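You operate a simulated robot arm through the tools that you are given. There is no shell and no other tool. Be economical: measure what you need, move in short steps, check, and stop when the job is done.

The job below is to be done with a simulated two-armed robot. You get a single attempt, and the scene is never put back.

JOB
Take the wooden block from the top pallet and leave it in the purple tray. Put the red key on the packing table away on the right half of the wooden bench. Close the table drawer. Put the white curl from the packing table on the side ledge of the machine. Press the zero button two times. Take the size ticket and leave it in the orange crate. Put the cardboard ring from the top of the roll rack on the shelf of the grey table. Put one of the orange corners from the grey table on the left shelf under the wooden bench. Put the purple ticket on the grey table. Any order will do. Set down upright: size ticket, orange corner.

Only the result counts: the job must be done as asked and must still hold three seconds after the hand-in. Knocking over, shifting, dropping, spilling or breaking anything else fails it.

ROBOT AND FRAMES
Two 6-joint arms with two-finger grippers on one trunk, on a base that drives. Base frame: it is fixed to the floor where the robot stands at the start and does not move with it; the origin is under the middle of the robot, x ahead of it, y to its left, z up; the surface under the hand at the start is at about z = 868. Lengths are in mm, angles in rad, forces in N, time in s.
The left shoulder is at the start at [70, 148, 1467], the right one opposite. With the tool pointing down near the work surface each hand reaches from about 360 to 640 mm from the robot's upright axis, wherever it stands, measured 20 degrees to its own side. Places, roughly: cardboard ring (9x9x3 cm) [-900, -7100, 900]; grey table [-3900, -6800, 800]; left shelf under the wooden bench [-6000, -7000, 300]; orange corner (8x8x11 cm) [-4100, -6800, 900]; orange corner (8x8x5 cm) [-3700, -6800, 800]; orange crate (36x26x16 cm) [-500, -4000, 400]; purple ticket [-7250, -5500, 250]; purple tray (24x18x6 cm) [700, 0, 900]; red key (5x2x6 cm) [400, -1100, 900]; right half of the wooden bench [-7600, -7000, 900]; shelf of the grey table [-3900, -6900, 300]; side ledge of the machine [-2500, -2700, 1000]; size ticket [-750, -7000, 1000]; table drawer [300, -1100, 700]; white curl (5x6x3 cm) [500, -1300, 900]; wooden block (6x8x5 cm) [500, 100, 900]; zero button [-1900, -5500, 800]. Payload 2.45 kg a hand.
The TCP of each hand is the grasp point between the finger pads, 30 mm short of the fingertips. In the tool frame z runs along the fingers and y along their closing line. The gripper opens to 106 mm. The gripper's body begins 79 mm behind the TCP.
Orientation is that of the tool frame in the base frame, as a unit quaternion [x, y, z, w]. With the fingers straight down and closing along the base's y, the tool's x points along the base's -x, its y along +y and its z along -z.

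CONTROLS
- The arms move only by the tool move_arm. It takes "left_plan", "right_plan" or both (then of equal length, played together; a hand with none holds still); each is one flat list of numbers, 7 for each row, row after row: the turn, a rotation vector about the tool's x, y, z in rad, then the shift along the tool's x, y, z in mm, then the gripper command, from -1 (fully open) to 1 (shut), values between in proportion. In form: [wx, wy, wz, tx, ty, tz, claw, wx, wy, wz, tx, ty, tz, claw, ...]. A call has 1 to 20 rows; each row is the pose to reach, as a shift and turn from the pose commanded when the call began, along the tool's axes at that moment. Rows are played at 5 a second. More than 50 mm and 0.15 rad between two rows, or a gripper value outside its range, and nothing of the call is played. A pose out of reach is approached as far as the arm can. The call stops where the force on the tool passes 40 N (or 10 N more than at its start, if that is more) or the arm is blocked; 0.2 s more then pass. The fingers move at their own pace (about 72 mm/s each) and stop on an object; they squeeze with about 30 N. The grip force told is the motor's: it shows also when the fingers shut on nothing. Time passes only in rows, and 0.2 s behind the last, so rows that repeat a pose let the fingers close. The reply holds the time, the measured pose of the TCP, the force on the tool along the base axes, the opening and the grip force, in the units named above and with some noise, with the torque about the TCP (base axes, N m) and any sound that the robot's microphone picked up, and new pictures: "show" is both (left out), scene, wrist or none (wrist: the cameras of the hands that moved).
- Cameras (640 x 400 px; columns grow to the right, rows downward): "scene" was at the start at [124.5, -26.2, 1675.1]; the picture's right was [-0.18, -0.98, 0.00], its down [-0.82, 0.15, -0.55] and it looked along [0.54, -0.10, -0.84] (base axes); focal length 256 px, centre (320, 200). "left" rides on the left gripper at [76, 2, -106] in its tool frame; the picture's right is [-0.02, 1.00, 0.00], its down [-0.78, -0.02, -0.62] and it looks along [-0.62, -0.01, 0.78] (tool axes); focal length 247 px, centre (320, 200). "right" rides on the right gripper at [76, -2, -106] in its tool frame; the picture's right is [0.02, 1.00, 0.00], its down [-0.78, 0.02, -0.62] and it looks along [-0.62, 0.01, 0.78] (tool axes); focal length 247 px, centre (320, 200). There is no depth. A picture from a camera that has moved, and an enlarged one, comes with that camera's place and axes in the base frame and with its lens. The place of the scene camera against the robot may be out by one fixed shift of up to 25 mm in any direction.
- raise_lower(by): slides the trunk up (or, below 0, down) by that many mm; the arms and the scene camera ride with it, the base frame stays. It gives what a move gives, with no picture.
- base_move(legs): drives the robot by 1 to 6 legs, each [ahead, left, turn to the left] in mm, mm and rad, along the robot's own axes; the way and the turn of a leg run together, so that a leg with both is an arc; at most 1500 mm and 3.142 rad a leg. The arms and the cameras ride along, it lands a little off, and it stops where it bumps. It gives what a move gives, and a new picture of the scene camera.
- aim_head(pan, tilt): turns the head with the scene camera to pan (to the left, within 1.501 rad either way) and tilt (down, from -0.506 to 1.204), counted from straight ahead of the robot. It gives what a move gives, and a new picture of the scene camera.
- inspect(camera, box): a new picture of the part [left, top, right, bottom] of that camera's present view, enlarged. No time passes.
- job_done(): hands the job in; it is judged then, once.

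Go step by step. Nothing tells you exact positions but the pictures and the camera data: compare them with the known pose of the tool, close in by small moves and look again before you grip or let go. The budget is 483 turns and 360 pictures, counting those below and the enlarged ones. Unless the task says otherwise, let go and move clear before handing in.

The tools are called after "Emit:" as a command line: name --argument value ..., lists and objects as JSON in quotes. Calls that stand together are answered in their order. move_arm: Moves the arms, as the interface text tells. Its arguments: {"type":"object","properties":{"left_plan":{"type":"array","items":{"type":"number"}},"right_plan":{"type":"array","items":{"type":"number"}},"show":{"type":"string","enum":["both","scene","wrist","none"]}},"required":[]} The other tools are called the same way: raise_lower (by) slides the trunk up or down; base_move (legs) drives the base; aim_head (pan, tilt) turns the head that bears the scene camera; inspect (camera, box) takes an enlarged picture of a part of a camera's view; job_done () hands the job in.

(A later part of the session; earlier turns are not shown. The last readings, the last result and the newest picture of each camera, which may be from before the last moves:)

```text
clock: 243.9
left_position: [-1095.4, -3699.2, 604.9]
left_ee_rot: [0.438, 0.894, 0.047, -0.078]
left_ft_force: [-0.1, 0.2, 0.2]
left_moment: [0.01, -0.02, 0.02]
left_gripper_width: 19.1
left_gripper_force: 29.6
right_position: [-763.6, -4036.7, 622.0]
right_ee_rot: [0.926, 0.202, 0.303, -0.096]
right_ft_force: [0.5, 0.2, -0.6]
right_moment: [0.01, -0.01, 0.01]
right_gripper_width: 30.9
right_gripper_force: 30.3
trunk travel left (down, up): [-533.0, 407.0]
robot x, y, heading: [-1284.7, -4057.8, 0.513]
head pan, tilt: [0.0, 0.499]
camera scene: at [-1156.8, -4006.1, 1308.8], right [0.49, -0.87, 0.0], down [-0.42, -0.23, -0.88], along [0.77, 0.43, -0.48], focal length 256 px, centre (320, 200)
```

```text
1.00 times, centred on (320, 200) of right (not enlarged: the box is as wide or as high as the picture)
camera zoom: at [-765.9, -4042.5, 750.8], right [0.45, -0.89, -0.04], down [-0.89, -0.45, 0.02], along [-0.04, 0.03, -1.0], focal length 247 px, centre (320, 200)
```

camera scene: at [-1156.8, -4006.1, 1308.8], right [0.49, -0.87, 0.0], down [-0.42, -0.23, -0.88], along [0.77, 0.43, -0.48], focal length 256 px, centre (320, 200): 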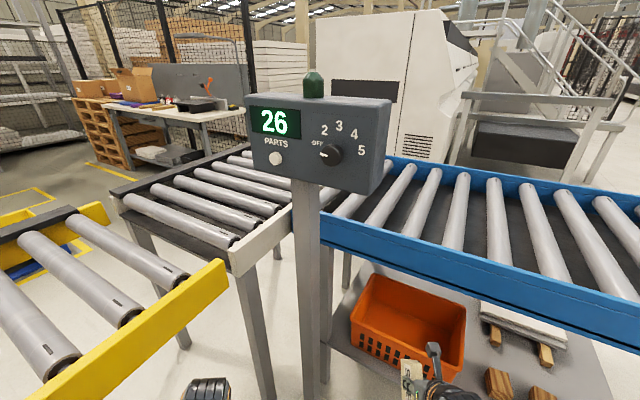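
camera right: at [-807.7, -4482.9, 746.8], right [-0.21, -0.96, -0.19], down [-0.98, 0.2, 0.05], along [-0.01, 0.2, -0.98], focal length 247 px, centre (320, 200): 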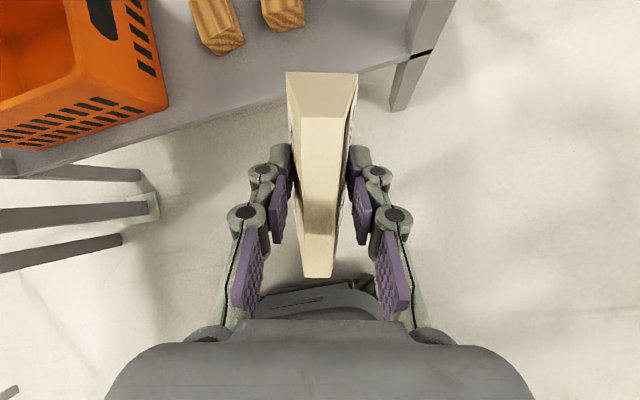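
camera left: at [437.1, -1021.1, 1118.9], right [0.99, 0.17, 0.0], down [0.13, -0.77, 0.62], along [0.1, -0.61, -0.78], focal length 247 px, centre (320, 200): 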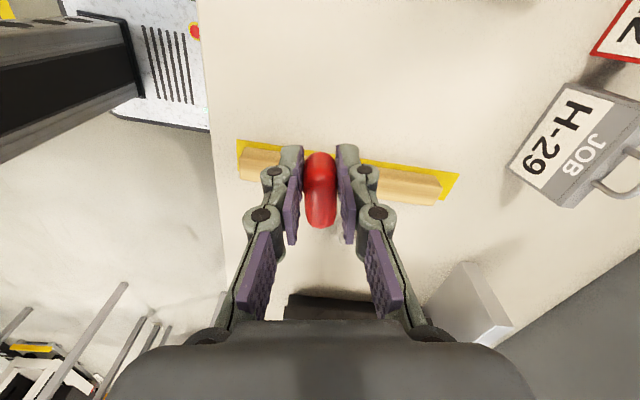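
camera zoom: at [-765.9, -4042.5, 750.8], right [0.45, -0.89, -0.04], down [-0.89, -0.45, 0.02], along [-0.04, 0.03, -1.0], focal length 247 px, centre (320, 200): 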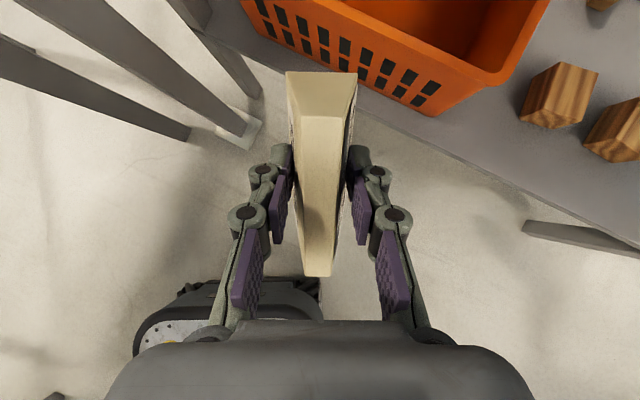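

Now the geometry is clean: the crate rim's front edge is at x ≈ -592, z ≈ 497, and the floor inside at about 330. I'll move the base so the ticket is above the rim's front edge.

Emit:
base_move --legs '[[166, -120, 0]]'

Emit:
inspect --camera "right" --box '[0, 0, 640, 400]'

```text
clock: 245.6
left_position: [-888.6, -3722.2, 604.8]
left_ee_rot: [0.437, 0.895, 0.048, -0.079]
left_ft_force: [0.0, 0.9, -1.2]
left_moment: [0.03, 0.04, -0.02]
left_gripper_width: 18.9
left_gripper_force: 30.1
right_position: [-556.4, -4057.3, 620.7]
right_ee_rot: [0.925, 0.203, 0.305, -0.097]
right_ft_force: [0.3, -0.5, 0.4]
right_moment: [0.03, 0.0, 0.03]
right_gripper_width: 31.2
right_gripper_force: 29.9
trunk travel left (down, up): [-533.0, 407.0]
robot x, y, heading: [-1075.2, -4085.2, 0.52]
head pan, tilt: [0.0, 0.499]
camera scene: at [-947.9, -4028.8, 1308.7], right [0.49, -0.87, 0.0], down [-0.42, -0.24, -0.88], along [0.76, 0.43, -0.48], focal length 256 px, centre (320, 200)
```

scene: 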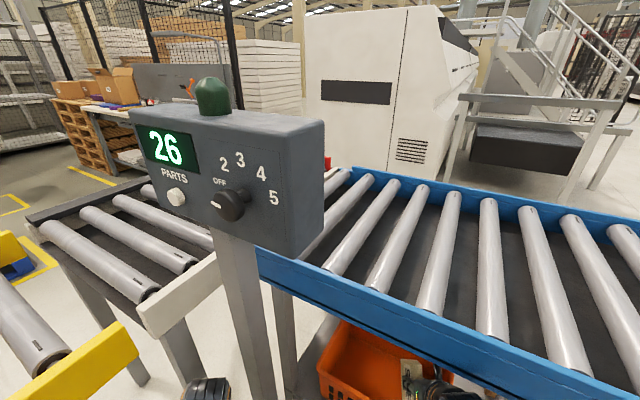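

```text
1.00 times, centred on (320, 200) of right (not enlarged: the box is as wide or as high as the picture)
camera zoom: at [-557.6, -4064.0, 750.3], right [0.45, -0.89, -0.04], down [-0.89, -0.45, 0.02], along [-0.04, 0.03, -1.0], focal length 247 px, centre (320, 200)
```

zoom: 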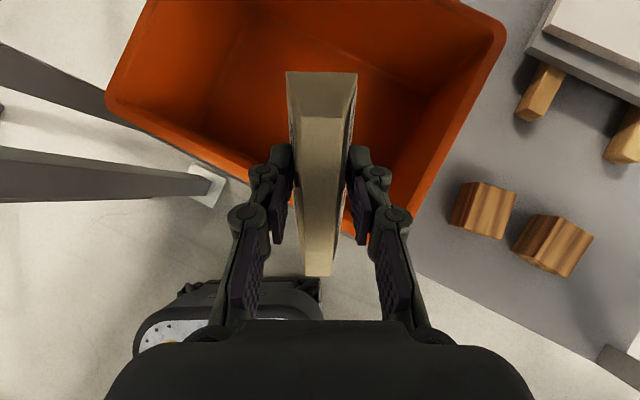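

The ticket is above the crate opening. I'll go in along the tool's own axis, in slow steps.

Emit:
move_arm --right_plan '[0, 0, 0, -9, 1, 12, 1, 0, 0, 0, -17, 2, 26, 1, 0, 0, 0, -15, 2, 44, 1, 0, 0, 0, -13, 2, 62, 1, 0, 0, 0, -12, 2, 80, 1, 0, 0, 0, -11, 2, 98, 1, 0, 0, 0, -9, 3, 116, 1, 0, 0, 0, -8, 3, 132, 1, 0, 0, 0, -7, 3, 145, 1, 0, 0, 0, -7, 3, 145, 1]' --show "both"

```text
clock: 247.8
left_position: [-888.7, -3721.9, 605.9]
left_ee_rot: [0.437, 0.895, 0.048, -0.077]
left_ft_force: [0.6, 0.3, -1.0]
left_moment: [0.01, 0.02, -0.02]
left_gripper_width: 19.1
left_gripper_force: 30.2
right_position: [-490.7, -4011.3, 501.5]
right_ee_rot: [0.928, 0.188, 0.308, -0.088]
right_ft_force: [0.2, 0.6, 0.1]
right_moment: [-0.02, 0.03, -0.02]
right_gripper_width: 30.9
right_gripper_force: 29.7
right hand out of reach, approached as far as the arm can: row 2, 3, 4, 5, 6, 8, 9, 10
trunk travel left (down, up): [-533.0, 407.0]
robot x, y, heading: [-1077.5, -4088.0, 0.515]
head pan, tilt: [0.0, 0.499]
camera scene: at [-949.3, -4028.7, 1308.8], right [0.49, -0.87, 0.0], down [-0.42, -0.24, -0.88], along [0.76, 0.43, -0.48], focal length 256 px, centre (320, 200)
camera right: at [-493.1, -4016.9, 631.4], right [0.42, -0.91, -0.03], down [-0.91, -0.42, 0.02], along [-0.03, 0.02, -1.0], focal length 247 px, centre (320, 200)
```

scene: 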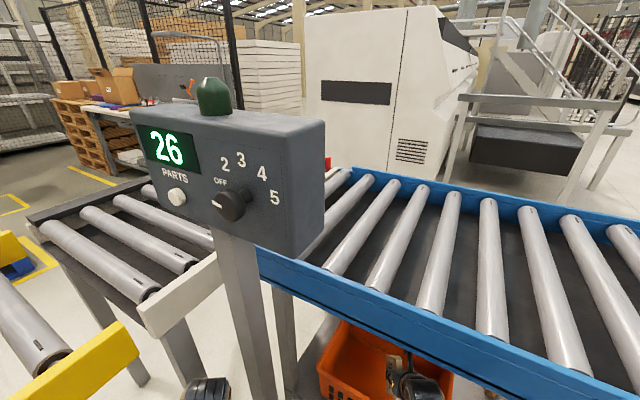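
right: 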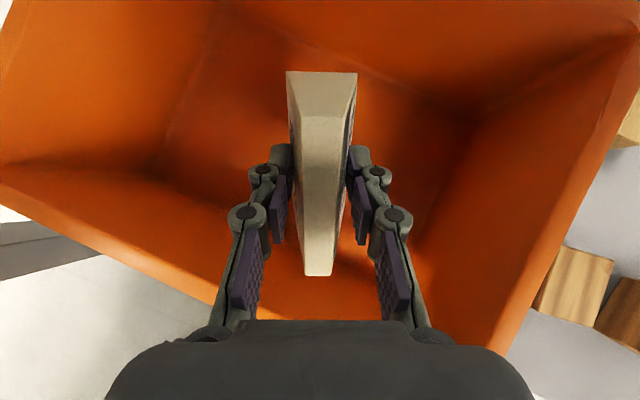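

Good. I'll lower the trunk a bit, creep ahead, then lower the rest.

Emit:
raise_lower --by -50

Emit:
base_move --legs '[[35, 0, 0]]'

Emit:
raise_lower --by -35

Emit:
inspect --camera "right" --box '[0, 0, 640, 400]'

```text
clock: 248.7
left_position: [-886.9, -3722.4, 554.5]
left_ee_rot: [0.436, 0.895, 0.048, -0.078]
left_ft_force: [-0.4, -0.1, -0.9]
left_moment: [0.0, -0.01, -0.01]
left_gripper_width: 18.8
left_gripper_force: 29.6
right_position: [-491.5, -4011.9, 452.0]
right_ee_rot: [0.929, 0.188, 0.308, -0.088]
right_ft_force: [-0.7, -0.5, 0.7]
right_moment: [-0.01, -0.01, 0.01]
right_gripper_width: 30.7
right_gripper_force: 29.6
trunk travel left (down, up): [-483.0, 457.0]
robot x, y, heading: [-1075.0, -4088.2, 0.517]
head pan, tilt: [0.0, 0.499]
```

```text
clock: 249.6
left_position: [-855.6, -3704.5, 554.9]
left_ee_rot: [0.437, 0.895, 0.048, -0.079]
left_ft_force: [0.5, 1.3, -1.1]
left_moment: [-0.03, 0.02, 0.02]
left_gripper_width: 18.8
left_gripper_force: 30.2
right_position: [-459.4, -3993.3, 450.9]
right_ee_rot: [0.929, 0.188, 0.306, -0.088]
right_ft_force: [-0.2, -0.5, -0.8]
right_moment: [-0.02, -0.04, -0.01]
right_gripper_width: 30.7
right_gripper_force: 30.3
trunk travel left (down, up): [-483.0, 457.0]
robot x, y, heading: [-1048.6, -4065.9, 0.515]
head pan, tilt: [0.0, 0.499]
camera scene: at [-916.4, -4010.2, 1258.6], right [0.49, -0.87, 0.0], down [-0.42, -0.24, -0.88], along [0.76, 0.43, -0.48], focal length 256 px, centre (320, 200)
```

scene: 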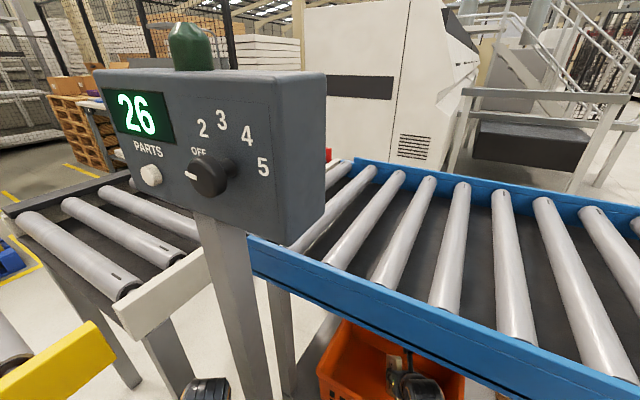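

```text
clock: 250.4
left_position: [-857.0, -3704.5, 519.7]
left_ee_rot: [0.436, 0.895, 0.049, -0.078]
left_ft_force: [0.3, 0.2, -0.6]
left_moment: [-0.02, -0.02, 0.01]
left_gripper_width: 19.0
left_gripper_force: 30.4
right_position: [-459.1, -3994.7, 416.0]
right_ee_rot: [0.929, 0.187, 0.308, -0.087]
right_ft_force: [-0.2, 0.2, 0.4]
right_moment: [0.03, 0.0, 0.02]
right_gripper_width: 30.8
right_gripper_force: 30.2
trunk travel left (down, up): [-448.0, 492.0]
robot x, y, heading: [-1041.2, -4065.0, 0.518]
head pan, tilt: [0.0, 0.499]
```

```text
1.00 times, centred on (320, 200) of right (not enlarged: the box is as wide or as high as the picture)
camera zoom: at [-462.2, -3999.5, 546.3], right [0.42, -0.91, -0.03], down [-0.91, -0.42, 0.02], along [-0.03, 0.02, -1.0], focal length 247 px, centre (320, 200)
```

zoom: 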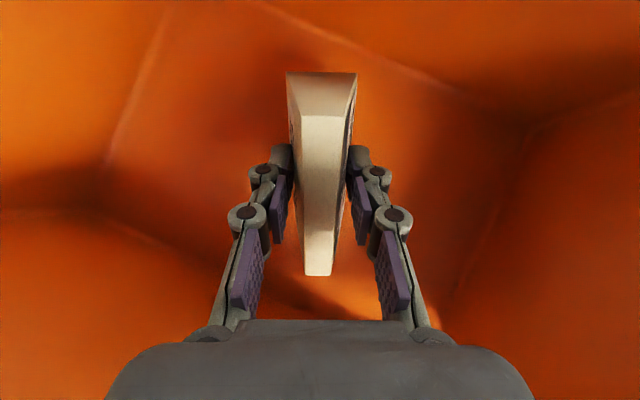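

I'll lower gently with the arm until the ticket's corner touches the crate floor.

Emit:
move_arm --right_plan '[0, 0, 0, -2, 0.2, 2.5, 1, 0, 0, 0, -4, 0.4, 5, 1, 0, 0, 0, -6, 0.5, 8, 1, 0, 0, 0, -7.8, 0.7, 10.4, 1, 0, 0, 0, -9.6, 0.8, 12.8, 1, 0, 0, 0, -11.4, 1, 15.2, 1, 0, 0, 0, -13.2, 1.1, 17.6, 1]' --show "none"

```text
clock: 252.0
left_position: [-859.2, -3703.3, 520.9]
left_ee_rot: [0.436, 0.895, 0.049, -0.075]
left_ft_force: [0.3, -0.9, 0.2]
left_moment: [0.02, -0.02, 0.01]
left_gripper_width: 18.7
left_gripper_force: 29.9
right_position: [-458.5, -3992.0, 400.7]
right_ee_rot: [0.926, 0.188, 0.316, -0.09]
right_ft_force: [5.9, 6.7, 35.0]
right_moment: [0.17, -0.05, -0.06]
right_gripper_width: 31.8
right_gripper_force: 30.6
trunk travel left (down, up): [-448.0, 492.0]
robot x, y, heading: [-1047.5, -4066.3, 0.514]
head pan, tilt: [0.0, 0.499]
```

Contact. I'll ease up slightly, then open the fingers slowly so the ticket settles on its base between them.

Emit:
move_arm --right_plan '[0, 0, 0, 1.5, 0, -2, 1, 0, 0, 0, 1.5, 0, -2, 0.5, 0, 0, 0, 1.5, 0, -2, 0.35, 0, 0, 0, 1.5, 0, -2, 0.28, 0, 0, 0, 1.5, 0, -2, 0.2, 0, 0, 0, 1.5, 0, -2, 0.1, 0, 0, 0, 1.5, 0, -2, 0, 0, 0, 0, 1.5, 0, -2, -0.1, 0, 0, 0, 1.5, 0, -2, -0.1]' --show "wrist"

```text
clock: 254.0
left_position: [-856.7, -3703.5, 520.1]
left_ee_rot: [0.437, 0.895, 0.049, -0.076]
left_ft_force: [0.7, -1.2, -0.7]
left_moment: [0.01, 0.0, -0.03]
left_gripper_width: 19.0
left_gripper_force: 29.9
right_position: [-460.0, -3993.6, 397.0]
right_ee_rot: [0.929, 0.188, 0.307, -0.087]
right_ft_force: [-0.1, 0.0, 0.3]
right_moment: [-0.01, -0.01, 0.02]
right_gripper_width: 58.1
right_gripper_force: 0.1
trunk travel left (down, up): [-448.0, 492.0]
robot x, y, heading: [-1047.5, -4071.8, 0.514]
head pan, tilt: [0.0, 0.499]
camera right: at [-461.3, -3999.2, 527.0], right [0.42, -0.91, -0.03], down [-0.91, -0.42, 0.02], along [-0.03, 0.02, -1.0], focal length 247 px, centre (320, 200)
```

right: 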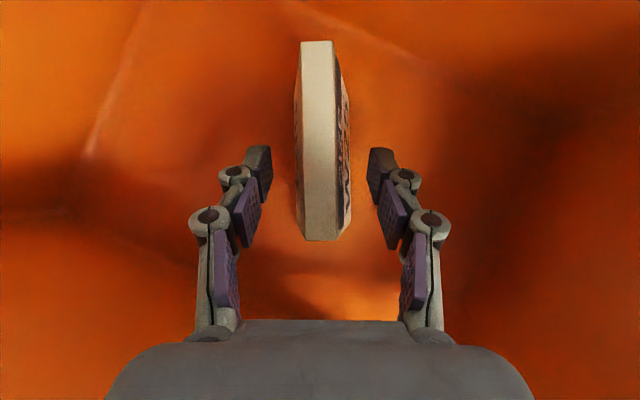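

The ticket stands upright in the crate. I'll withdraw along the tool axis.

Emit:
move_arm --right_plan '[0, 0, 0, 0, 0, -15, -0.1, 0, 0, 0, 0, 0, -40, -0.1, 0, 0, 0, 0, 0, -70, -0.1, 0, 0, 0, 0, 0, -100, -0.1, 0, 0, 0, 0, 0, -135, -0.1, 0, 0, 0, 0, 0, -170, -0.1, 0, 0, 0, 0, 0, -205, -0.1, 0, 0, 0, 0, 0, -240, -0.1]' --show "wrist"

```text
clock: 255.8
left_position: [-857.6, -3704.8, 519.4]
left_ee_rot: [0.436, 0.895, 0.048, -0.078]
left_ft_force: [0.7, -0.3, -0.4]
left_moment: [-0.01, 0.0, 0.03]
left_gripper_width: 18.9
left_gripper_force: 30.3
right_position: [-586.6, -4062.8, 588.9]
right_ee_rot: [0.929, 0.188, 0.307, -0.09]
right_ft_force: [-0.2, -1.0, 0.7]
right_moment: [0.01, 0.01, 0.0]
right_gripper_width: 58.5
right_gripper_force: 0.0
right hand out of reach, approached as far as the arm can: row 8
trunk travel left (down, up): [-448.0, 492.0]
robot x, y, heading: [-1047.9, -4065.7, 0.515]
head pan, tilt: [0.0, 0.499]
camera right: at [-588.5, -4068.7, 718.8], right [0.42, -0.91, -0.04], down [-0.91, -0.42, 0.02], along [-0.03, 0.02, -1.0], focal length 247 px, centre (320, 200)
```

right: 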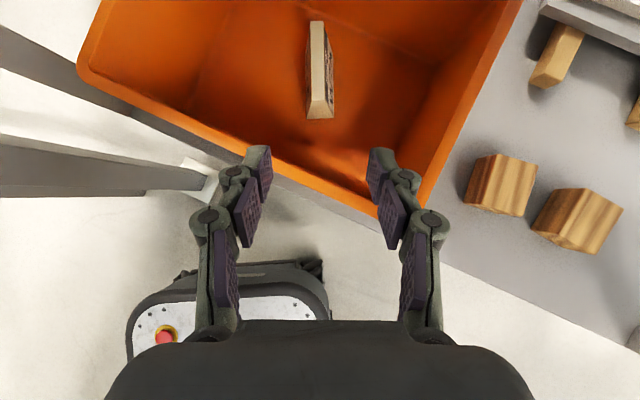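

I'll back off, raise the trunk and straighten the right hand.

Emit:
base_move --legs '[[-300, 0, 0]]'

Emit:
raise_lower --by 490

Emit:
move_arm --right_plan '[0, -0.13, 0, 0, 0, 0, 0.5, 0, -0.26, 0, 0, 0, 0, 1, 0, -0.39, 0, 0, 0, 0, 1, 0, -0.52, 0, 0, 0, 0, 1, 0, -0.65, 0, 0, 0, 0, 1, 0, -0.65, 0, 0, 0, 0, 1]' --show "none"

Emit:
base_move --legs '[[0, 0, -1.3], [600, 0, 0]]'

Emit:
aim_head --pan -0.7 --tilt 0.5

```text
clock: 257.8
left_position: [-1114.2, -3852.3, 519.9]
left_ee_rot: [0.441, 0.893, 0.049, -0.077]
left_ft_force: [-0.7, -0.2, -0.1]
left_moment: [0.01, -0.01, -0.02]
left_gripper_width: 18.7
left_gripper_force: 29.6
right_position: [-845.7, -4212.6, 589.0]
right_ee_rot: [0.929, 0.184, 0.308, -0.087]
right_ft_force: [0.1, 0.0, 1.1]
right_moment: [0.01, 0.0, 0.0]
right_gripper_width: 58.5
right_gripper_force: 0.1
trunk travel left (down, up): [-448.0, 492.0]
robot x, y, heading: [-1307.3, -4215.0, 0.506]
head pan, tilt: [0.0, 0.499]
camera scene: at [-1178.0, -4158.3, 1223.9], right [0.49, -0.87, 0.0], down [-0.42, -0.23, -0.88], along [0.77, 0.43, -0.48], focal length 256 px, centre (320, 200)
```

scene: 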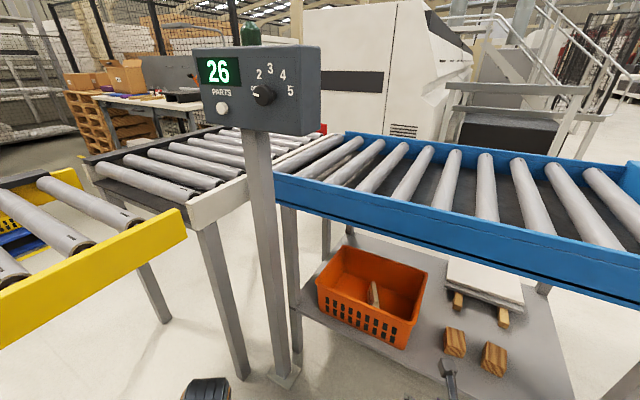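

```text
refused: 490 is not a number from -400 to 400
```

```text
clock: 259.2
left_position: [-1112.9, -3850.6, 520.7]
left_ee_rot: [0.44, 0.893, 0.048, -0.076]
left_ft_force: [0.0, 0.5, -0.6]
left_moment: [-0.01, -0.01, -0.05]
left_gripper_width: 19.1
left_gripper_force: 30.1
right_position: [-843.5, -4215.2, 577.3]
right_ee_rot: [0.979, 0.203, -0.006, -0.025]
right_ft_force: [-0.5, 0.2, -0.3]
right_moment: [-0.03, 0.0, -0.02]
right_gripper_width: 0.0
right_gripper_force: 28.3
right hand out of reach, approached as far as the arm can: row 5, 6
trunk travel left (down, up): [-448.0, 492.0]
robot x, y, heading: [-1309.4, -4211.4, 0.504]
head pan, tilt: [0.0, 0.499]
```

```text
clock: 264.9
left_position: [-649.7, -4599.3, 519.5]
left_ee_rot: [0.896, 0.434, 0.076, -0.05]
left_ft_force: [-10.0, -2.8, 3.3]
left_moment: [0.17, -1.0, -0.26]
left_gripper_width: 18.8
left_gripper_force: 30.3
right_position: [-928.9, -4955.1, 577.5]
right_ee_rot: [0.894, -0.447, 0.014, -0.023]
right_ft_force: [0.1, 0.1, -0.4]
right_moment: [0.0, 0.01, 0.05]
right_gripper_width: 0.0
right_gripper_force: 28.5
trunk travel left (down, up): [-448.0, 492.0]
robot x, y, heading: [-1035.2, -4509.3, -0.828]
head pan, tilt: [0.0, 0.499]
stopped in leg 2: the force on the tool passed its limit at 227 N (the readings are from after the stop); the commanded pose is now the measured one
camera scene: at [-936.6, -4623.3, 1223.9], right [-0.74, -0.68, 0.0], down [-0.32, 0.35, -0.88], along [0.59, -0.65, -0.48], focal length 256 px, centre (320, 200)
```

scene: 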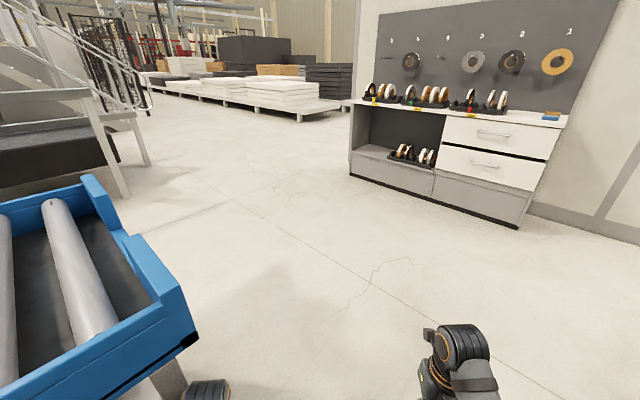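

```text
clock: 266.0
left_position: [-649.5, -4600.6, 518.9]
left_ee_rot: [0.896, 0.435, 0.076, -0.052]
left_ft_force: [-13.4, -2.0, 0.7]
left_moment: [0.14, -1.24, -0.33]
left_gripper_width: 18.8
left_gripper_force: 29.8
right_position: [-931.1, -4955.6, 577.7]
right_ee_rot: [0.894, -0.448, 0.013, -0.022]
right_ft_force: [0.3, -0.2, -0.1]
right_moment: [0.02, 0.0, 0.01]
right_gripper_width: 0.0
right_gripper_force: 28.7
trunk travel left (down, up): [-448.0, 492.0]
robot x, y, heading: [-1033.9, -4508.5, -0.828]
head pan, tilt: [-0.7, 0.499]
camera scene: at [-994.3, -4647.5, 1223.8], right [-1.0, -0.04, 0.0], down [-0.02, 0.48, -0.88], along [0.04, -0.88, -0.48], focal length 256 px, centre (320, 200)
```

scene: 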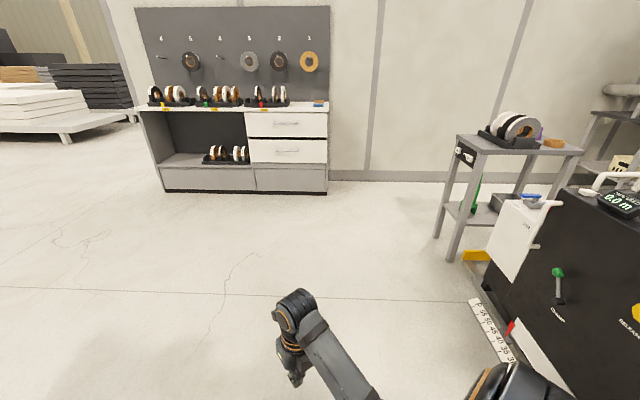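

The trunk raise was refused as too large, and the left hand then touched a conveyor leg while still low. I'll back straight off and raise the trunk properly.

Emit:
base_move --legs '[[-160, 0, 0]]'

```text
clock: 267.4
left_position: [-754.6, -4485.0, 518.2]
left_ee_rot: [0.897, 0.434, 0.075, -0.05]
left_ft_force: [0.7, -0.3, -0.8]
left_moment: [0.01, -0.03, -0.04]
left_gripper_width: 18.7
left_gripper_force: 30.4
right_position: [-1037.4, -4840.0, 576.3]
right_ee_rot: [0.894, -0.447, 0.013, -0.023]
right_ft_force: [0.0, 0.3, 0.2]
right_moment: [-0.03, -0.03, -0.02]
right_gripper_width: 0.0
right_gripper_force: 29.1
trunk travel left (down, up): [-448.0, 492.0]
robot x, y, heading: [-1138.6, -4390.4, -0.837]
head pan, tilt: [-0.7, 0.499]
camera scene: at [-1099.4, -4531.1, 1224.0], right [-1.0, -0.04, 0.0], down [-0.02, 0.48, -0.88], along [0.04, -0.88, -0.48], focal length 256 px, centre (320, 200)
```

scene: 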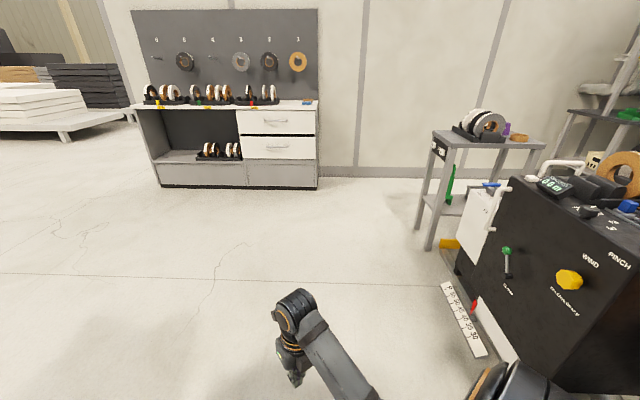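

Emit:
raise_lower --by 400

Emit:
aim_head --pan 0.6 --tilt 0.75

```text
clock: 271.2
left_position: [-754.2, -4485.5, 917.9]
left_ee_rot: [0.897, 0.434, 0.075, -0.051]
left_ft_force: [-0.3, 0.0, 0.5]
left_moment: [0.03, 0.0, -0.03]
left_gripper_width: 18.9
left_gripper_force: 30.3
right_position: [-1035.5, -4841.2, 976.9]
right_ee_rot: [0.893, -0.449, 0.013, -0.023]
right_ft_force: [-0.5, 0.1, -0.1]
right_moment: [-0.02, -0.01, 0.03]
right_gripper_width: 0.0
right_gripper_force: 28.4
trunk travel left (down, up): [-848.0, 92.0]
robot x, y, heading: [-1140.7, -4391.9, -0.828]
head pan, tilt: [-0.7, 0.499]
```

```text
clock: 272.7
left_position: [-754.1, -4486.3, 917.8]
left_ee_rot: [0.897, 0.433, 0.076, -0.051]
left_ft_force: [-0.5, 0.7, -1.4]
left_moment: [0.03, -0.03, -0.02]
left_gripper_width: 18.7
left_gripper_force: 30.6
right_position: [-1036.2, -4840.6, 976.7]
right_ee_rot: [0.893, -0.449, 0.013, -0.023]
right_ft_force: [-0.3, 0.8, 0.0]
right_moment: [0.0, 0.0, 0.0]
right_gripper_width: 0.3
right_gripper_force: 28.6
trunk travel left (down, up): [-848.0, 92.0]
robot x, y, heading: [-1142.7, -4388.1, -0.833]
head pan, tilt: [0.6, 0.75]
camera scene: at [-1021.6, -4460.0, 1601.9], right [-0.23, -0.97, 0.0], down [-0.66, 0.16, -0.73], along [0.71, -0.17, -0.68], focal length 256 px, centre (320, 200)
```

scene: 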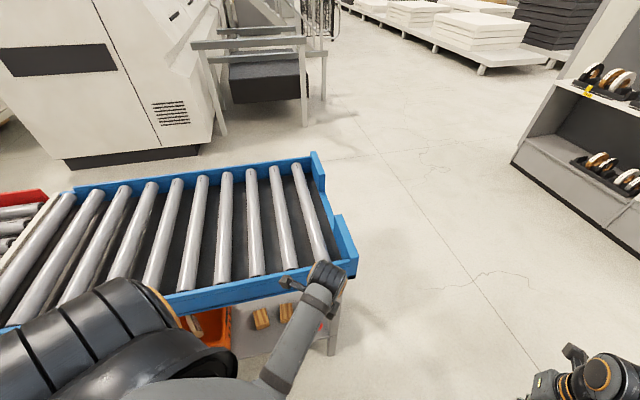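

The conveyor and crate look undisturbed. Now I'll turn to face the winding machine with the zero button.

Emit:
base_move --legs '[[0, 0, -1.15], [0, 0, -1.15]]'

Emit:
aim_head --pan 0.5 --tilt 0.6

```text
clock: 278.8
left_position: [-1463.3, -4624.9, 918.2]
left_ee_rot: [0.771, -0.63, 0.078, 0.047]
left_ft_force: [-0.1, -0.5, -1.3]
left_moment: [0.0, -0.02, -0.01]
left_gripper_width: 19.0
left_gripper_force: 30.3
right_position: [-1553.9, -4181.5, 977.2]
right_ee_rot: [0.029, 0.999, -0.026, -0.001]
right_ft_force: [0.5, 0.9, 0.2]
right_moment: [-0.01, 0.01, 0.02]
right_gripper_width: 0.0
right_gripper_force: 28.2
trunk travel left (down, up): [-848.0, 92.0]
robot x, y, heading: [-1140.5, -4388.2, -3.1]
head pan, tilt: [0.6, 0.75]
camera scene: at [-1252.7, -4455.9, 1601.8], right [-0.6, 0.8, 0.0], down [0.55, 0.41, -0.73], along [-0.59, -0.44, -0.68], focal length 256 px, centre (320, 200)
```

scene: 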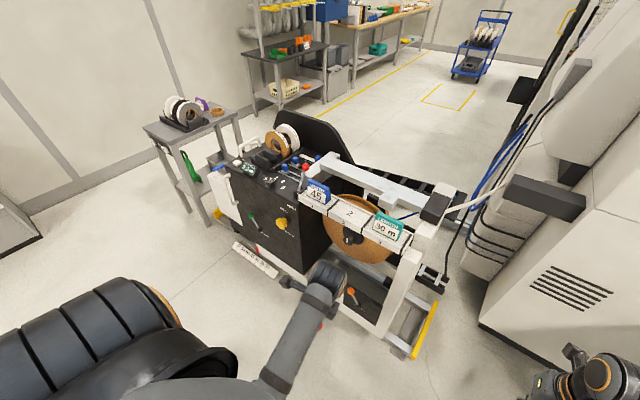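

```text
clock: 279.5
left_position: [-1462.3, -4625.6, 919.9]
left_ee_rot: [0.771, -0.63, 0.078, 0.047]
left_ft_force: [0.7, -0.4, -0.4]
left_moment: [0.0, 0.03, 0.03]
left_gripper_width: 18.8
left_gripper_force: 29.9
right_position: [-1553.7, -4180.5, 976.3]
right_ee_rot: [0.028, 0.999, -0.026, -0.002]
right_ft_force: [0.5, -0.5, 0.5]
right_moment: [0.01, -0.01, -0.01]
right_gripper_width: 0.1
right_gripper_force: 28.7
trunk travel left (down, up): [-848.0, 92.0]
robot x, y, heading: [-1140.1, -4388.8, -3.101]
head pan, tilt: [0.499, 0.6]
camera scene: at [-1262.0, -4451.6, 1614.7], right [-0.52, 0.86, 0.0], down [0.48, 0.29, -0.82], along [-0.71, -0.42, -0.57], focal length 256 px, centre (320, 200)
```

scene: 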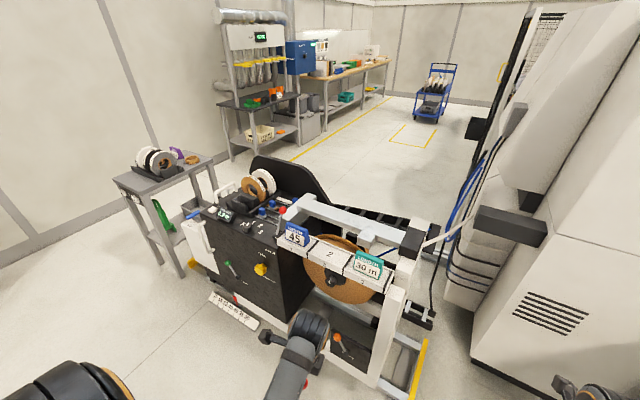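

Emit:
inspect --camera "scene" --box '[180, 170, 340, 270]'

```text
4.00 times, centred on (260, 220) of scene
camera zoom: at [-1262.0, -4451.6, 1614.7], right [-0.52, 0.86, 0.0], down [0.48, 0.29, -0.82], along [-0.71, -0.42, -0.57], focal length 1023 px, centre (560, 120)
```

zoom: 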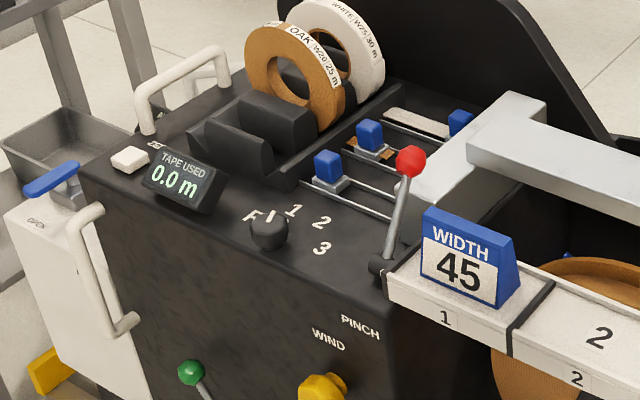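

The zero button is the white block beside the "TAPE USED 0.0 m" display, at about (-1862, -5480). I'll raise the trunk and drive round to it.

Emit:
raise_lower --by 90

Emit:
base_move --legs '[[0, 0, 0.67], [595, 690, 0]]'

Emit:
aim_head --pan -0.3 --tilt 0.7

```text
clock: 280.7
left_position: [-1463.7, -4625.1, 1009.1]
left_ee_rot: [0.772, -0.63, 0.078, 0.047]
left_ft_force: [0.7, 0.2, -0.9]
left_moment: [0.0, 0.01, 0.04]
left_gripper_width: 18.7
left_gripper_force: 30.5
right_position: [-1553.7, -4181.4, 1065.8]
right_ee_rot: [0.029, 0.999, -0.027, -0.002]
right_ft_force: [0.7, -0.2, -0.5]
right_moment: [0.02, -0.02, -0.02]
right_gripper_width: 0.0
right_gripper_force: 28.7
trunk travel left (down, up): [-938.0, 2.0]
robot x, y, heading: [-1147.3, -4389.9, -3.102]
head pan, tilt: [0.499, 0.6]
```

```text
clock: 287.4
left_position: [-1261.3, -5688.1, 1007.5]
left_ee_rot: [0.932, -0.351, 0.089, 0.02]
left_ft_force: [-0.6, 0.1, -0.4]
left_moment: [-0.04, -0.01, -0.03]
left_gripper_width: 18.9
left_gripper_force: 30.3
right_position: [-1602.0, -5390.3, 1067.1]
right_ee_rot: [-0.291, 0.956, -0.025, 0.007]
right_ft_force: [-0.3, 0.6, -0.3]
right_moment: [0.03, 0.0, 0.01]
right_gripper_width: 0.4
right_gripper_force: 28.2
trunk travel left (down, up): [-938.0, 2.0]
robot x, y, heading: [-1147.5, -5306.4, -2.452]
head pan, tilt: [0.499, 0.6]
camera scene: at [-1213.7, -5434.5, 1704.8], right [-0.93, 0.37, 0.0], down [0.21, 0.52, -0.83], along [-0.31, -0.77, -0.56], focal length 256 px, centre (320, 200)
```

scene: 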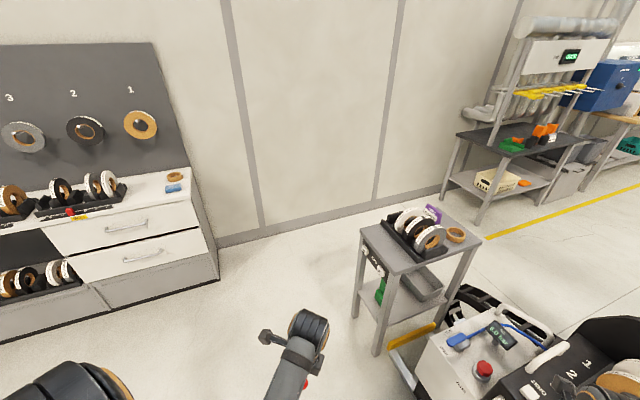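

```text
clock: 288.5
left_position: [-1262.4, -5689.2, 1009.0]
left_ee_rot: [0.932, -0.352, 0.089, 0.02]
left_ft_force: [-0.6, 0.8, 0.0]
left_moment: [-0.03, 0.03, 0.0]
left_gripper_width: 18.7
left_gripper_force: 30.1
right_position: [-1602.1, -5390.2, 1067.1]
right_ee_rot: [-0.291, 0.956, -0.025, 0.007]
right_ft_force: [0.2, 0.2, 0.2]
right_moment: [0.03, 0.01, 0.0]
right_gripper_width: 0.0
right_gripper_force: 29.1
trunk travel left (down, up): [-938.0, 2.0]
robot x, y, heading: [-1146.4, -5307.4, -2.453]
head pan, tilt: [-0.3, 0.7]
camera scene: at [-1259.4, -5385.7, 1696.1], right [-0.38, 0.92, 0.0], down [0.6, 0.25, -0.77], along [-0.71, -0.29, -0.64], focal length 256 px, centre (320, 200)
```

scene: 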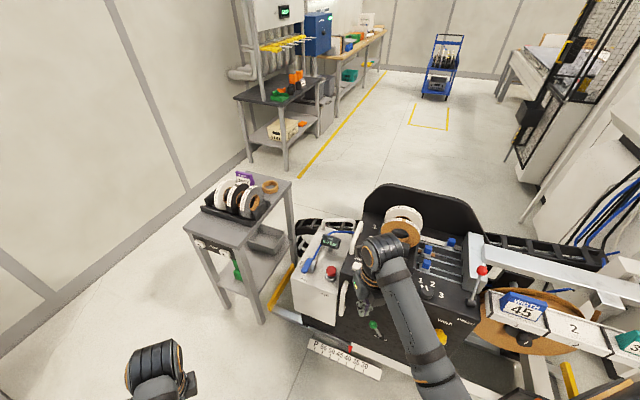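

I'll move in the last stretch and use the right wrist camera to find the button.

Emit:
base_move --legs '[[170, -140, 0]]'

Emit:
inspect --camera "right" --box '[0, 0, 640, 400]'

```text
clock: 290.2
left_position: [-1483.7, -5688.0, 1007.7]
left_ee_rot: [0.931, -0.353, 0.087, 0.02]
left_ft_force: [-0.7, -0.3, 0.0]
left_moment: [-0.01, 0.01, 0.01]
left_gripper_width: 19.0
left_gripper_force: 30.1
right_position: [-1823.1, -5386.5, 1067.6]
right_ee_rot: [-0.29, 0.957, -0.025, 0.005]
right_ft_force: [0.5, -0.1, -0.2]
right_moment: [-0.01, 0.01, 0.0]
right_gripper_width: 0.1
right_gripper_force: 28.3
trunk travel left (down, up): [-938.0, 2.0]
robot x, y, heading: [-1367.1, -5304.3, -2.455]
head pan, tilt: [-0.3, 0.7]
camera scene: at [-1478.3, -5384.0, 1696.4], right [-0.38, 0.93, 0.0], down [0.6, 0.24, -0.77], along [-0.71, -0.29, -0.64], focal length 256 px, centre (320, 200)
```

scene: 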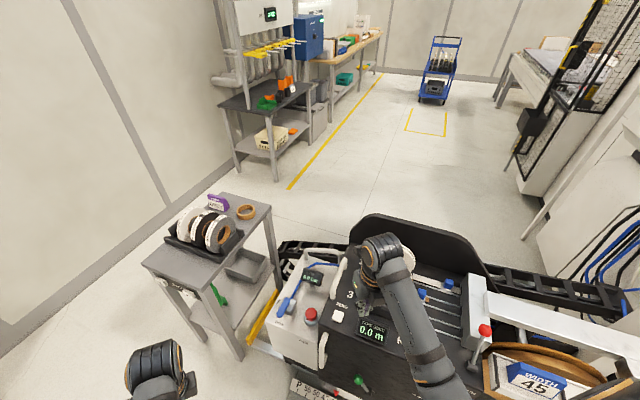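

```text
1.00 times, centred on (320, 200) of right (not enlarged: the box is as wide or as high as the picture)
camera zoom: at [-1888.6, -5425.8, 1173.4], right [-0.57, 0.82, -0.05], down [0.63, 0.47, 0.62], along [0.53, 0.32, -0.79], focal length 247 px, centre (320, 200)
```

zoom: 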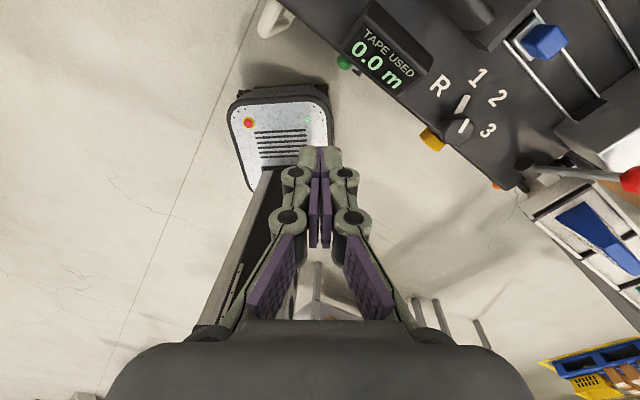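

I'll move the closed right fingers towards the button and look again.

Emit:
move_arm --right_plan '[0, 0, 0, 35, -16, 10, 1, 0, 0, 0, 70, -32, 25, 1, 0, 0, 0, 103, -48, 43, 1, 0, 0, 0, 103, -48, 43, 1]' --show "both"

```text
clock: 291.2
left_position: [-1485.4, -5685.9, 1008.4]
left_ee_rot: [0.931, -0.354, 0.088, 0.02]
left_ft_force: [0.5, 0.0, -0.7]
left_moment: [0.0, -0.01, 0.03]
left_gripper_width: 18.8
left_gripper_force: 30.0
right_position: [-1884.7, -5487.1, 1023.7]
right_ee_rot: [-0.282, 0.959, -0.026, 0.007]
right_ft_force: [0.2, 0.5, -0.2]
right_moment: [-0.01, -0.02, -0.01]
right_gripper_width: 0.0
right_gripper_force: 28.8
trunk travel left (down, up): [-938.0, 2.0]
robot x, y, heading: [-1365.4, -5309.0, -2.457]
head pan, tilt: [-0.3, 0.7]
camera scene: at [-1481.5, -5383.8, 1696.2], right [-0.38, 0.93, 0.0], down [0.6, 0.24, -0.77], along [-0.71, -0.29, -0.64], focal length 256 px, centre (320, 200)
camera right: at [-1951.9, -5525.1, 1130.7], right [-0.56, 0.83, -0.05], down [0.63, 0.47, 0.62], along [0.54, 0.31, -0.78], focal length 247 px, centre (320, 200)
```

scene: 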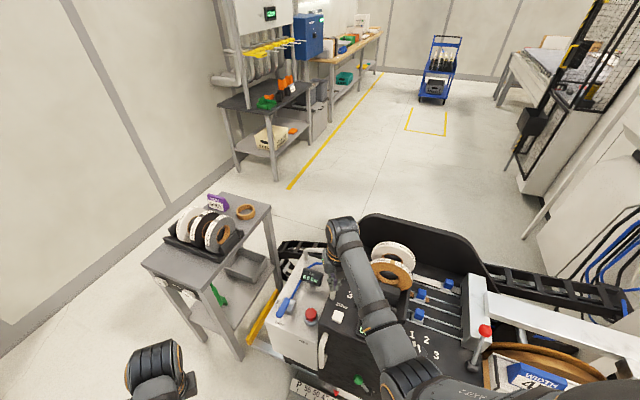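
right: 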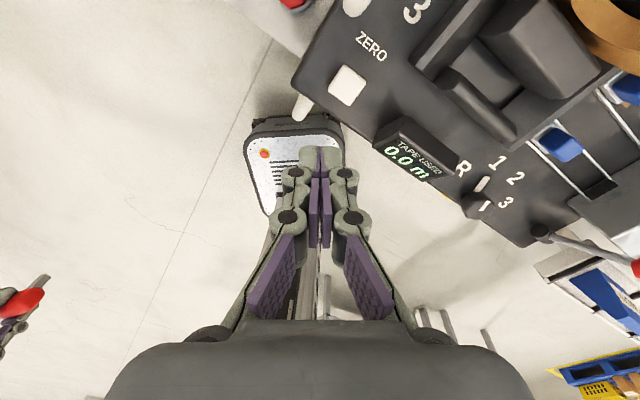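

The button is slightly to the side. I'll centre over it and come down closer.

Emit:
move_arm --right_plan '[0, 0, 0, 1, 19, 0, 1, 0, 0, 0, 1, 19, 35, 1, 0, 0, 0, 1, 19, 70, 1, 0, 0, 0, 1, 19, 100, 1, 0, 0, 0, 1, 19, 100, 1]' --show "wrist"

```text
clock: 292.4
left_position: [-1487.1, -5687.9, 1008.6]
left_ee_rot: [0.931, -0.354, 0.089, 0.02]
left_ft_force: [-0.3, 0.4, -0.2]
left_moment: [0.0, 0.02, -0.03]
left_gripper_width: 18.7
left_gripper_force: 29.9
right_position: [-1885.6, -5480.9, 925.8]
right_ee_rot: [-0.277, 0.961, -0.023, 0.005]
right_ft_force: [-0.5, -0.1, 0.5]
right_moment: [0.01, 0.0, -0.02]
right_gripper_width: 0.0
right_gripper_force: 28.6
right hand out of reach, approached as far as the arm can: row 2, 3, 4, 5
trunk travel left (down, up): [-938.0, 2.0]
robot x, y, heading: [-1367.6, -5304.9, -2.456]
head pan, tilt: [-0.3, 0.7]
camera right: at [-1952.7, -5518.3, 1031.2], right [-0.55, 0.83, -0.05], down [0.64, 0.46, 0.62], along [0.54, 0.31, -0.78], focal length 247 px, centre (320, 200)
```

right: 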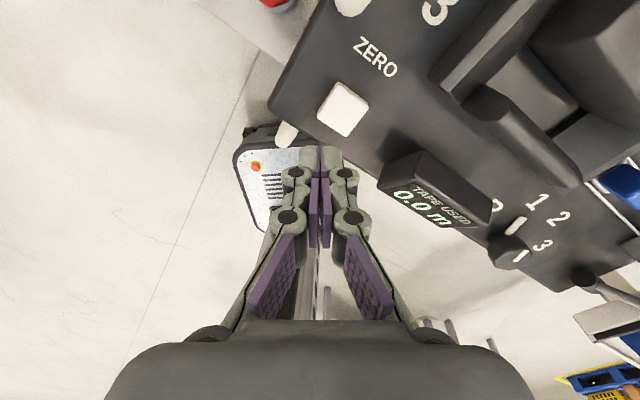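

The wrist's twist is limiting reach, so I'll untwist it a bit while moving over the button.

Emit:
move_arm --right_plan '[0, 0, 0.13, 0, 5, 0, 1, 0, 0, 0.26, -1, 10, 0, 1, 0, 0, 0.39, -1, 16, 0, 1, 0, 0, 0.52, -1, 16, 0, 1, 0, 0, 0.65, -1, 16, 20, 1, 0, 0, 0.65, -1, 16, 40, 1, 0, 0, 0.65, -1, 16, 60, 1, 0, 0, 0.65, -1, 16, 60, 1]' --show "wrist"

```text
clock: 294.2
left_position: [-1485.0, -5689.0, 1007.9]
left_ee_rot: [0.931, -0.354, 0.089, 0.02]
left_ft_force: [-0.3, 0.2, -0.6]
left_moment: [0.03, -0.01, 0.01]
left_gripper_width: 18.9
left_gripper_force: 30.2
right_position: [-1892.1, -5471.3, 865.4]
right_ee_rot: [0.033, 0.999, -0.021, 0.014]
right_ft_force: [0.3, -0.2, 0.9]
right_moment: [-0.02, 0.01, 0.01]
right_gripper_width: 0.1
right_gripper_force: 28.6
trunk travel left (down, up): [-938.0, 2.0]
robot x, y, heading: [-1372.2, -5307.6, -2.451]
head pan, tilt: [-0.3, 0.7]
camera right: at [-1972.0, -5463.5, 969.6], right [0.04, 1.0, -0.04], down [0.77, -0.01, 0.64], along [0.64, -0.06, -0.76], focal length 247 px, centre (320, 200)
```

right: 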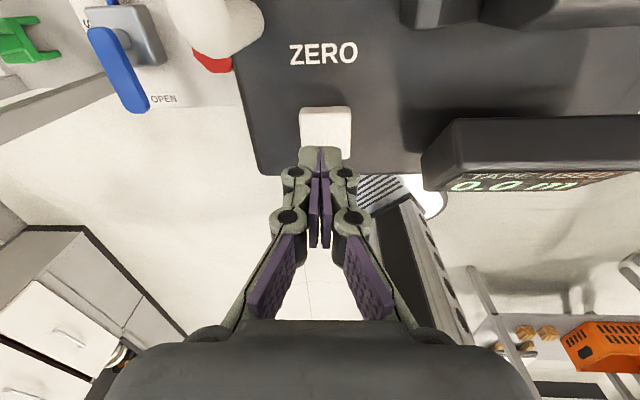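

The tips are right above the button. I'll press down gently until there's contact.

Emit:
move_arm --right_plan '[0, 0, 0, 6, 0, 6, 1, 0, 0, 0, 6, 0, 14, 1, 0, 0, 0, 6, 0, 22, 1, 0, 0, 0, 6, 0, 27, 1, 0, 0, 0, 6, 0, 30, 1, 0, 0, 0, 6, 0, 33, 1, 0, 0, 0, 6, 0, 36, 1]' --show "wrist"

```text
clock: 295.8
left_position: [-1482.6, -5686.7, 1008.9]
left_ee_rot: [0.931, -0.353, 0.088, 0.021]
left_ft_force: [0.2, -0.7, -1.1]
left_moment: [0.02, 0.02, 0.02]
left_gripper_width: 18.7
left_gripper_force: 29.9
right_position: [-1898.4, -5470.8, 833.6]
right_ee_rot: [0.032, 0.999, -0.025, 0.01]
right_ft_force: [-4.8, 2.5, 36.4]
right_moment: [0.11, 0.39, 0.01]
right_gripper_width: 5.9
right_gripper_force: 28.5
trunk travel left (down, up): [-938.0, 2.0]
robot x, y, heading: [-1370.5, -5309.2, -2.455]
head pan, tilt: [-0.3, 0.7]
heard: click
camera right: at [-1976.5, -5463.2, 937.6], right [0.04, 1.0, -0.05], down [0.77, 0.0, 0.64], along [0.63, -0.07, -0.77], focal length 247 px, centre (320, 200)
```

right: 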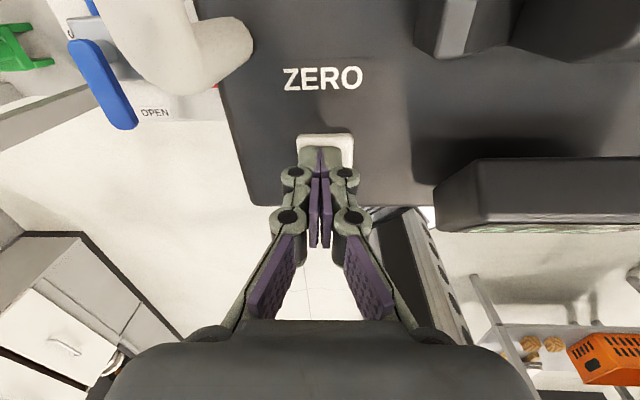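

One click heard. I'll release fully.

Emit:
move_arm --right_plan '[0, 0, 0, 0, 0, -12, 1, 0, 0, 0, 0, 0, -25, 1, 0, 0, 0, 0, 0, -25, 1, 0, 0, 0, 0, 0, -25, 1]' --show "none"

Emit:
move_arm --right_plan '[0, 0, 0, 0, 0, 8, 1, 0, 0, 0, 0, 0, 15, 1, 0, 0, 0, 0, 0, 19, 1, 0, 0, 0, 0, 0, 22, 1, 0, 0, 0, 0, 0, 25, 1]' --show "none"

```text
clock: 296.8
left_position: [-1487.3, -5687.0, 1008.2]
left_ee_rot: [0.931, -0.354, 0.088, 0.02]
left_ft_force: [-0.4, 0.4, -0.1]
left_moment: [0.02, -0.01, -0.01]
left_gripper_width: 18.7
left_gripper_force: 30.0
right_position: [-1896.8, -5470.9, 854.9]
right_ee_rot: [0.032, 0.999, -0.022, 0.015]
right_ft_force: [-0.2, 0.3, 0.0]
right_moment: [-0.06, -0.03, 0.03]
right_gripper_width: 0.1
right_gripper_force: 28.6
trunk travel left (down, up): [-938.0, 2.0]
robot x, y, heading: [-1366.7, -5304.4, -2.461]
head pan, tilt: [-0.3, 0.7]
```

```text
clock: 298.0
left_position: [-1483.7, -5687.0, 1011.6]
left_ee_rot: [0.932, -0.352, 0.087, 0.021]
left_ft_force: [0.6, -0.5, -0.6]
left_moment: [0.02, 0.01, 0.0]
left_gripper_width: 18.9
left_gripper_force: 29.9
right_position: [-1896.8, -5470.6, 835.1]
right_ee_rot: [0.032, 0.999, -0.024, 0.01]
right_ft_force: [-5.1, 0.9, 34.2]
right_moment: [0.1, 0.39, -0.05]
right_gripper_width: 6.2
right_gripper_force: 28.2
trunk travel left (down, up): [-938.0, 2.0]
robot x, y, heading: [-1371.1, -5305.8, -2.452]
head pan, tilt: [-0.3, 0.7]
heard: click
```

Second click. I'll lift straight up, then pull the hand in and untwist the wrist.

Emit:
move_arm --right_plan '[0, 0, 0, 0, 0, -40, 1, 0, 0, 0, 0, 0, -85, 1, 0, 0, 0, 0, 0, -130, 1, 0, 0, 0, 0, 0, -175, 1]' --show "none"

Emit:
base_move --legs '[[-200, 150, 0]]'

Emit:
move_arm --right_plan '[0, 0, 0.14, 0, 0, 0, 1, 0, 0, 0.28, 0, 0, 0, 1, 0, 0, 0.42, 0, 0, 0, 1, 0, 0, 0.56, 0, 0, 0, 1, 0, 0, 0.7, 0, 0, 0, 1, 0, 0, 0.84, 0, 0, 0, 1, 0, 0, 0.98, 0, 0, 0, 1, 0, 0, 1.12, 0, 0, 0, 1, 0, 0, 1.26, 0, 0, 0, 1, 0, 0, 1.4, 0, 0, 0, 1, 0, 0, 1.54, 0, 0, 0, 1, 0, 0, 1.68, 0, 0, 0, 1, 0, 0, 1.82, 0, 0, 0, 1, 0, 0, 1.96, 0, 0, 0, 1, 0, 0, 2.1, 0, 0, 0, 1, 0, 0, 2.24, 0, 0, 0, 1, 0, 0, 2.38, 0, 0, 0, 1, 0, 0, 2.38, 0, 0, 0, 1]' --show "scene"

```text
clock: 299.0
left_position: [-1485.4, -5687.3, 1008.0]
left_ee_rot: [0.931, -0.353, 0.089, 0.018]
left_ft_force: [-0.9, 0.6, -1.1]
left_moment: [-0.03, -0.01, 0.0]
left_gripper_width: 18.9
left_gripper_force: 30.0
right_position: [-1903.3, -5458.5, 1005.5]
right_ee_rot: [0.032, 0.999, -0.021, 0.015]
right_ft_force: [-0.3, -0.5, -0.1]
right_moment: [-0.03, 0.0, -0.01]
right_gripper_width: 0.0
right_gripper_force: 29.0
trunk travel left (down, up): [-938.0, 2.0]
robot x, y, heading: [-1366.9, -5307.0, -2.452]
head pan, tilt: [-0.3, 0.7]
```

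```text
clock: 300.8
left_position: [-1238.1, -5677.0, 1008.2]
left_ee_rot: [0.932, -0.351, 0.09, 0.019]
left_ft_force: [-0.5, 0.3, -0.3]
left_moment: [-0.02, -0.01, 0.02]
left_gripper_width: 18.7
left_gripper_force: 29.8
right_position: [-1655.2, -5450.8, 1004.5]
right_ee_rot: [0.03, 0.999, -0.021, 0.015]
right_ft_force: [0.0, 0.5, -0.1]
right_moment: [0.01, -0.03, 0.0]
right_gripper_width: 0.0
right_gripper_force: 29.3
trunk travel left (down, up): [-938.0, 2.0]
robot x, y, heading: [-1120.5, -5295.0, -2.449]
head pan, tilt: [-0.3, 0.7]
camera scene: at [-1237.3, -5374.2, 1695.8], right [-0.38, 0.92, 0.0], down [0.6, 0.25, -0.76], along [-0.71, -0.29, -0.65], focal length 256 px, centre (320, 200)
```

scene: 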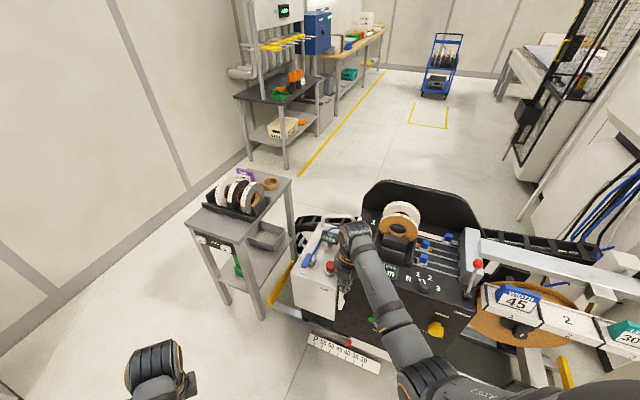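

```text
clock: 304.6
left_position: [-1235.4, -5677.0, 1008.7]
left_ee_rot: [0.932, -0.351, 0.088, 0.02]
left_ft_force: [-0.2, -0.1, -0.2]
left_moment: [-0.01, -0.02, -0.02]
left_gripper_width: 19.2
left_gripper_force: 30.0
right_position: [-1653.8, -5450.2, 1006.4]
right_ee_rot: [0.939, 0.343, 0.006, 0.024]
right_ft_force: [0.9, 0.1, -0.3]
right_moment: [0.0, 0.02, -0.01]
right_gripper_width: 0.0
right_gripper_force: 28.5
trunk travel left (down, up): [-938.0, 2.0]
robot x, y, heading: [-1121.4, -5294.7, -2.449]
head pan, tilt: [-0.3, 0.7]
camera scene: at [-1234.4, -5374.1, 1696.1], right [-0.38, 0.92, 0.0], down [0.6, 0.25, -0.76], along [-0.71, -0.29, -0.64], focal length 256 px, centre (320, 200)
```

scene: 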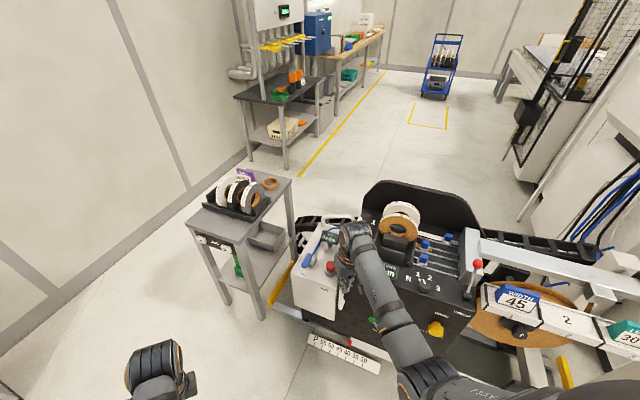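

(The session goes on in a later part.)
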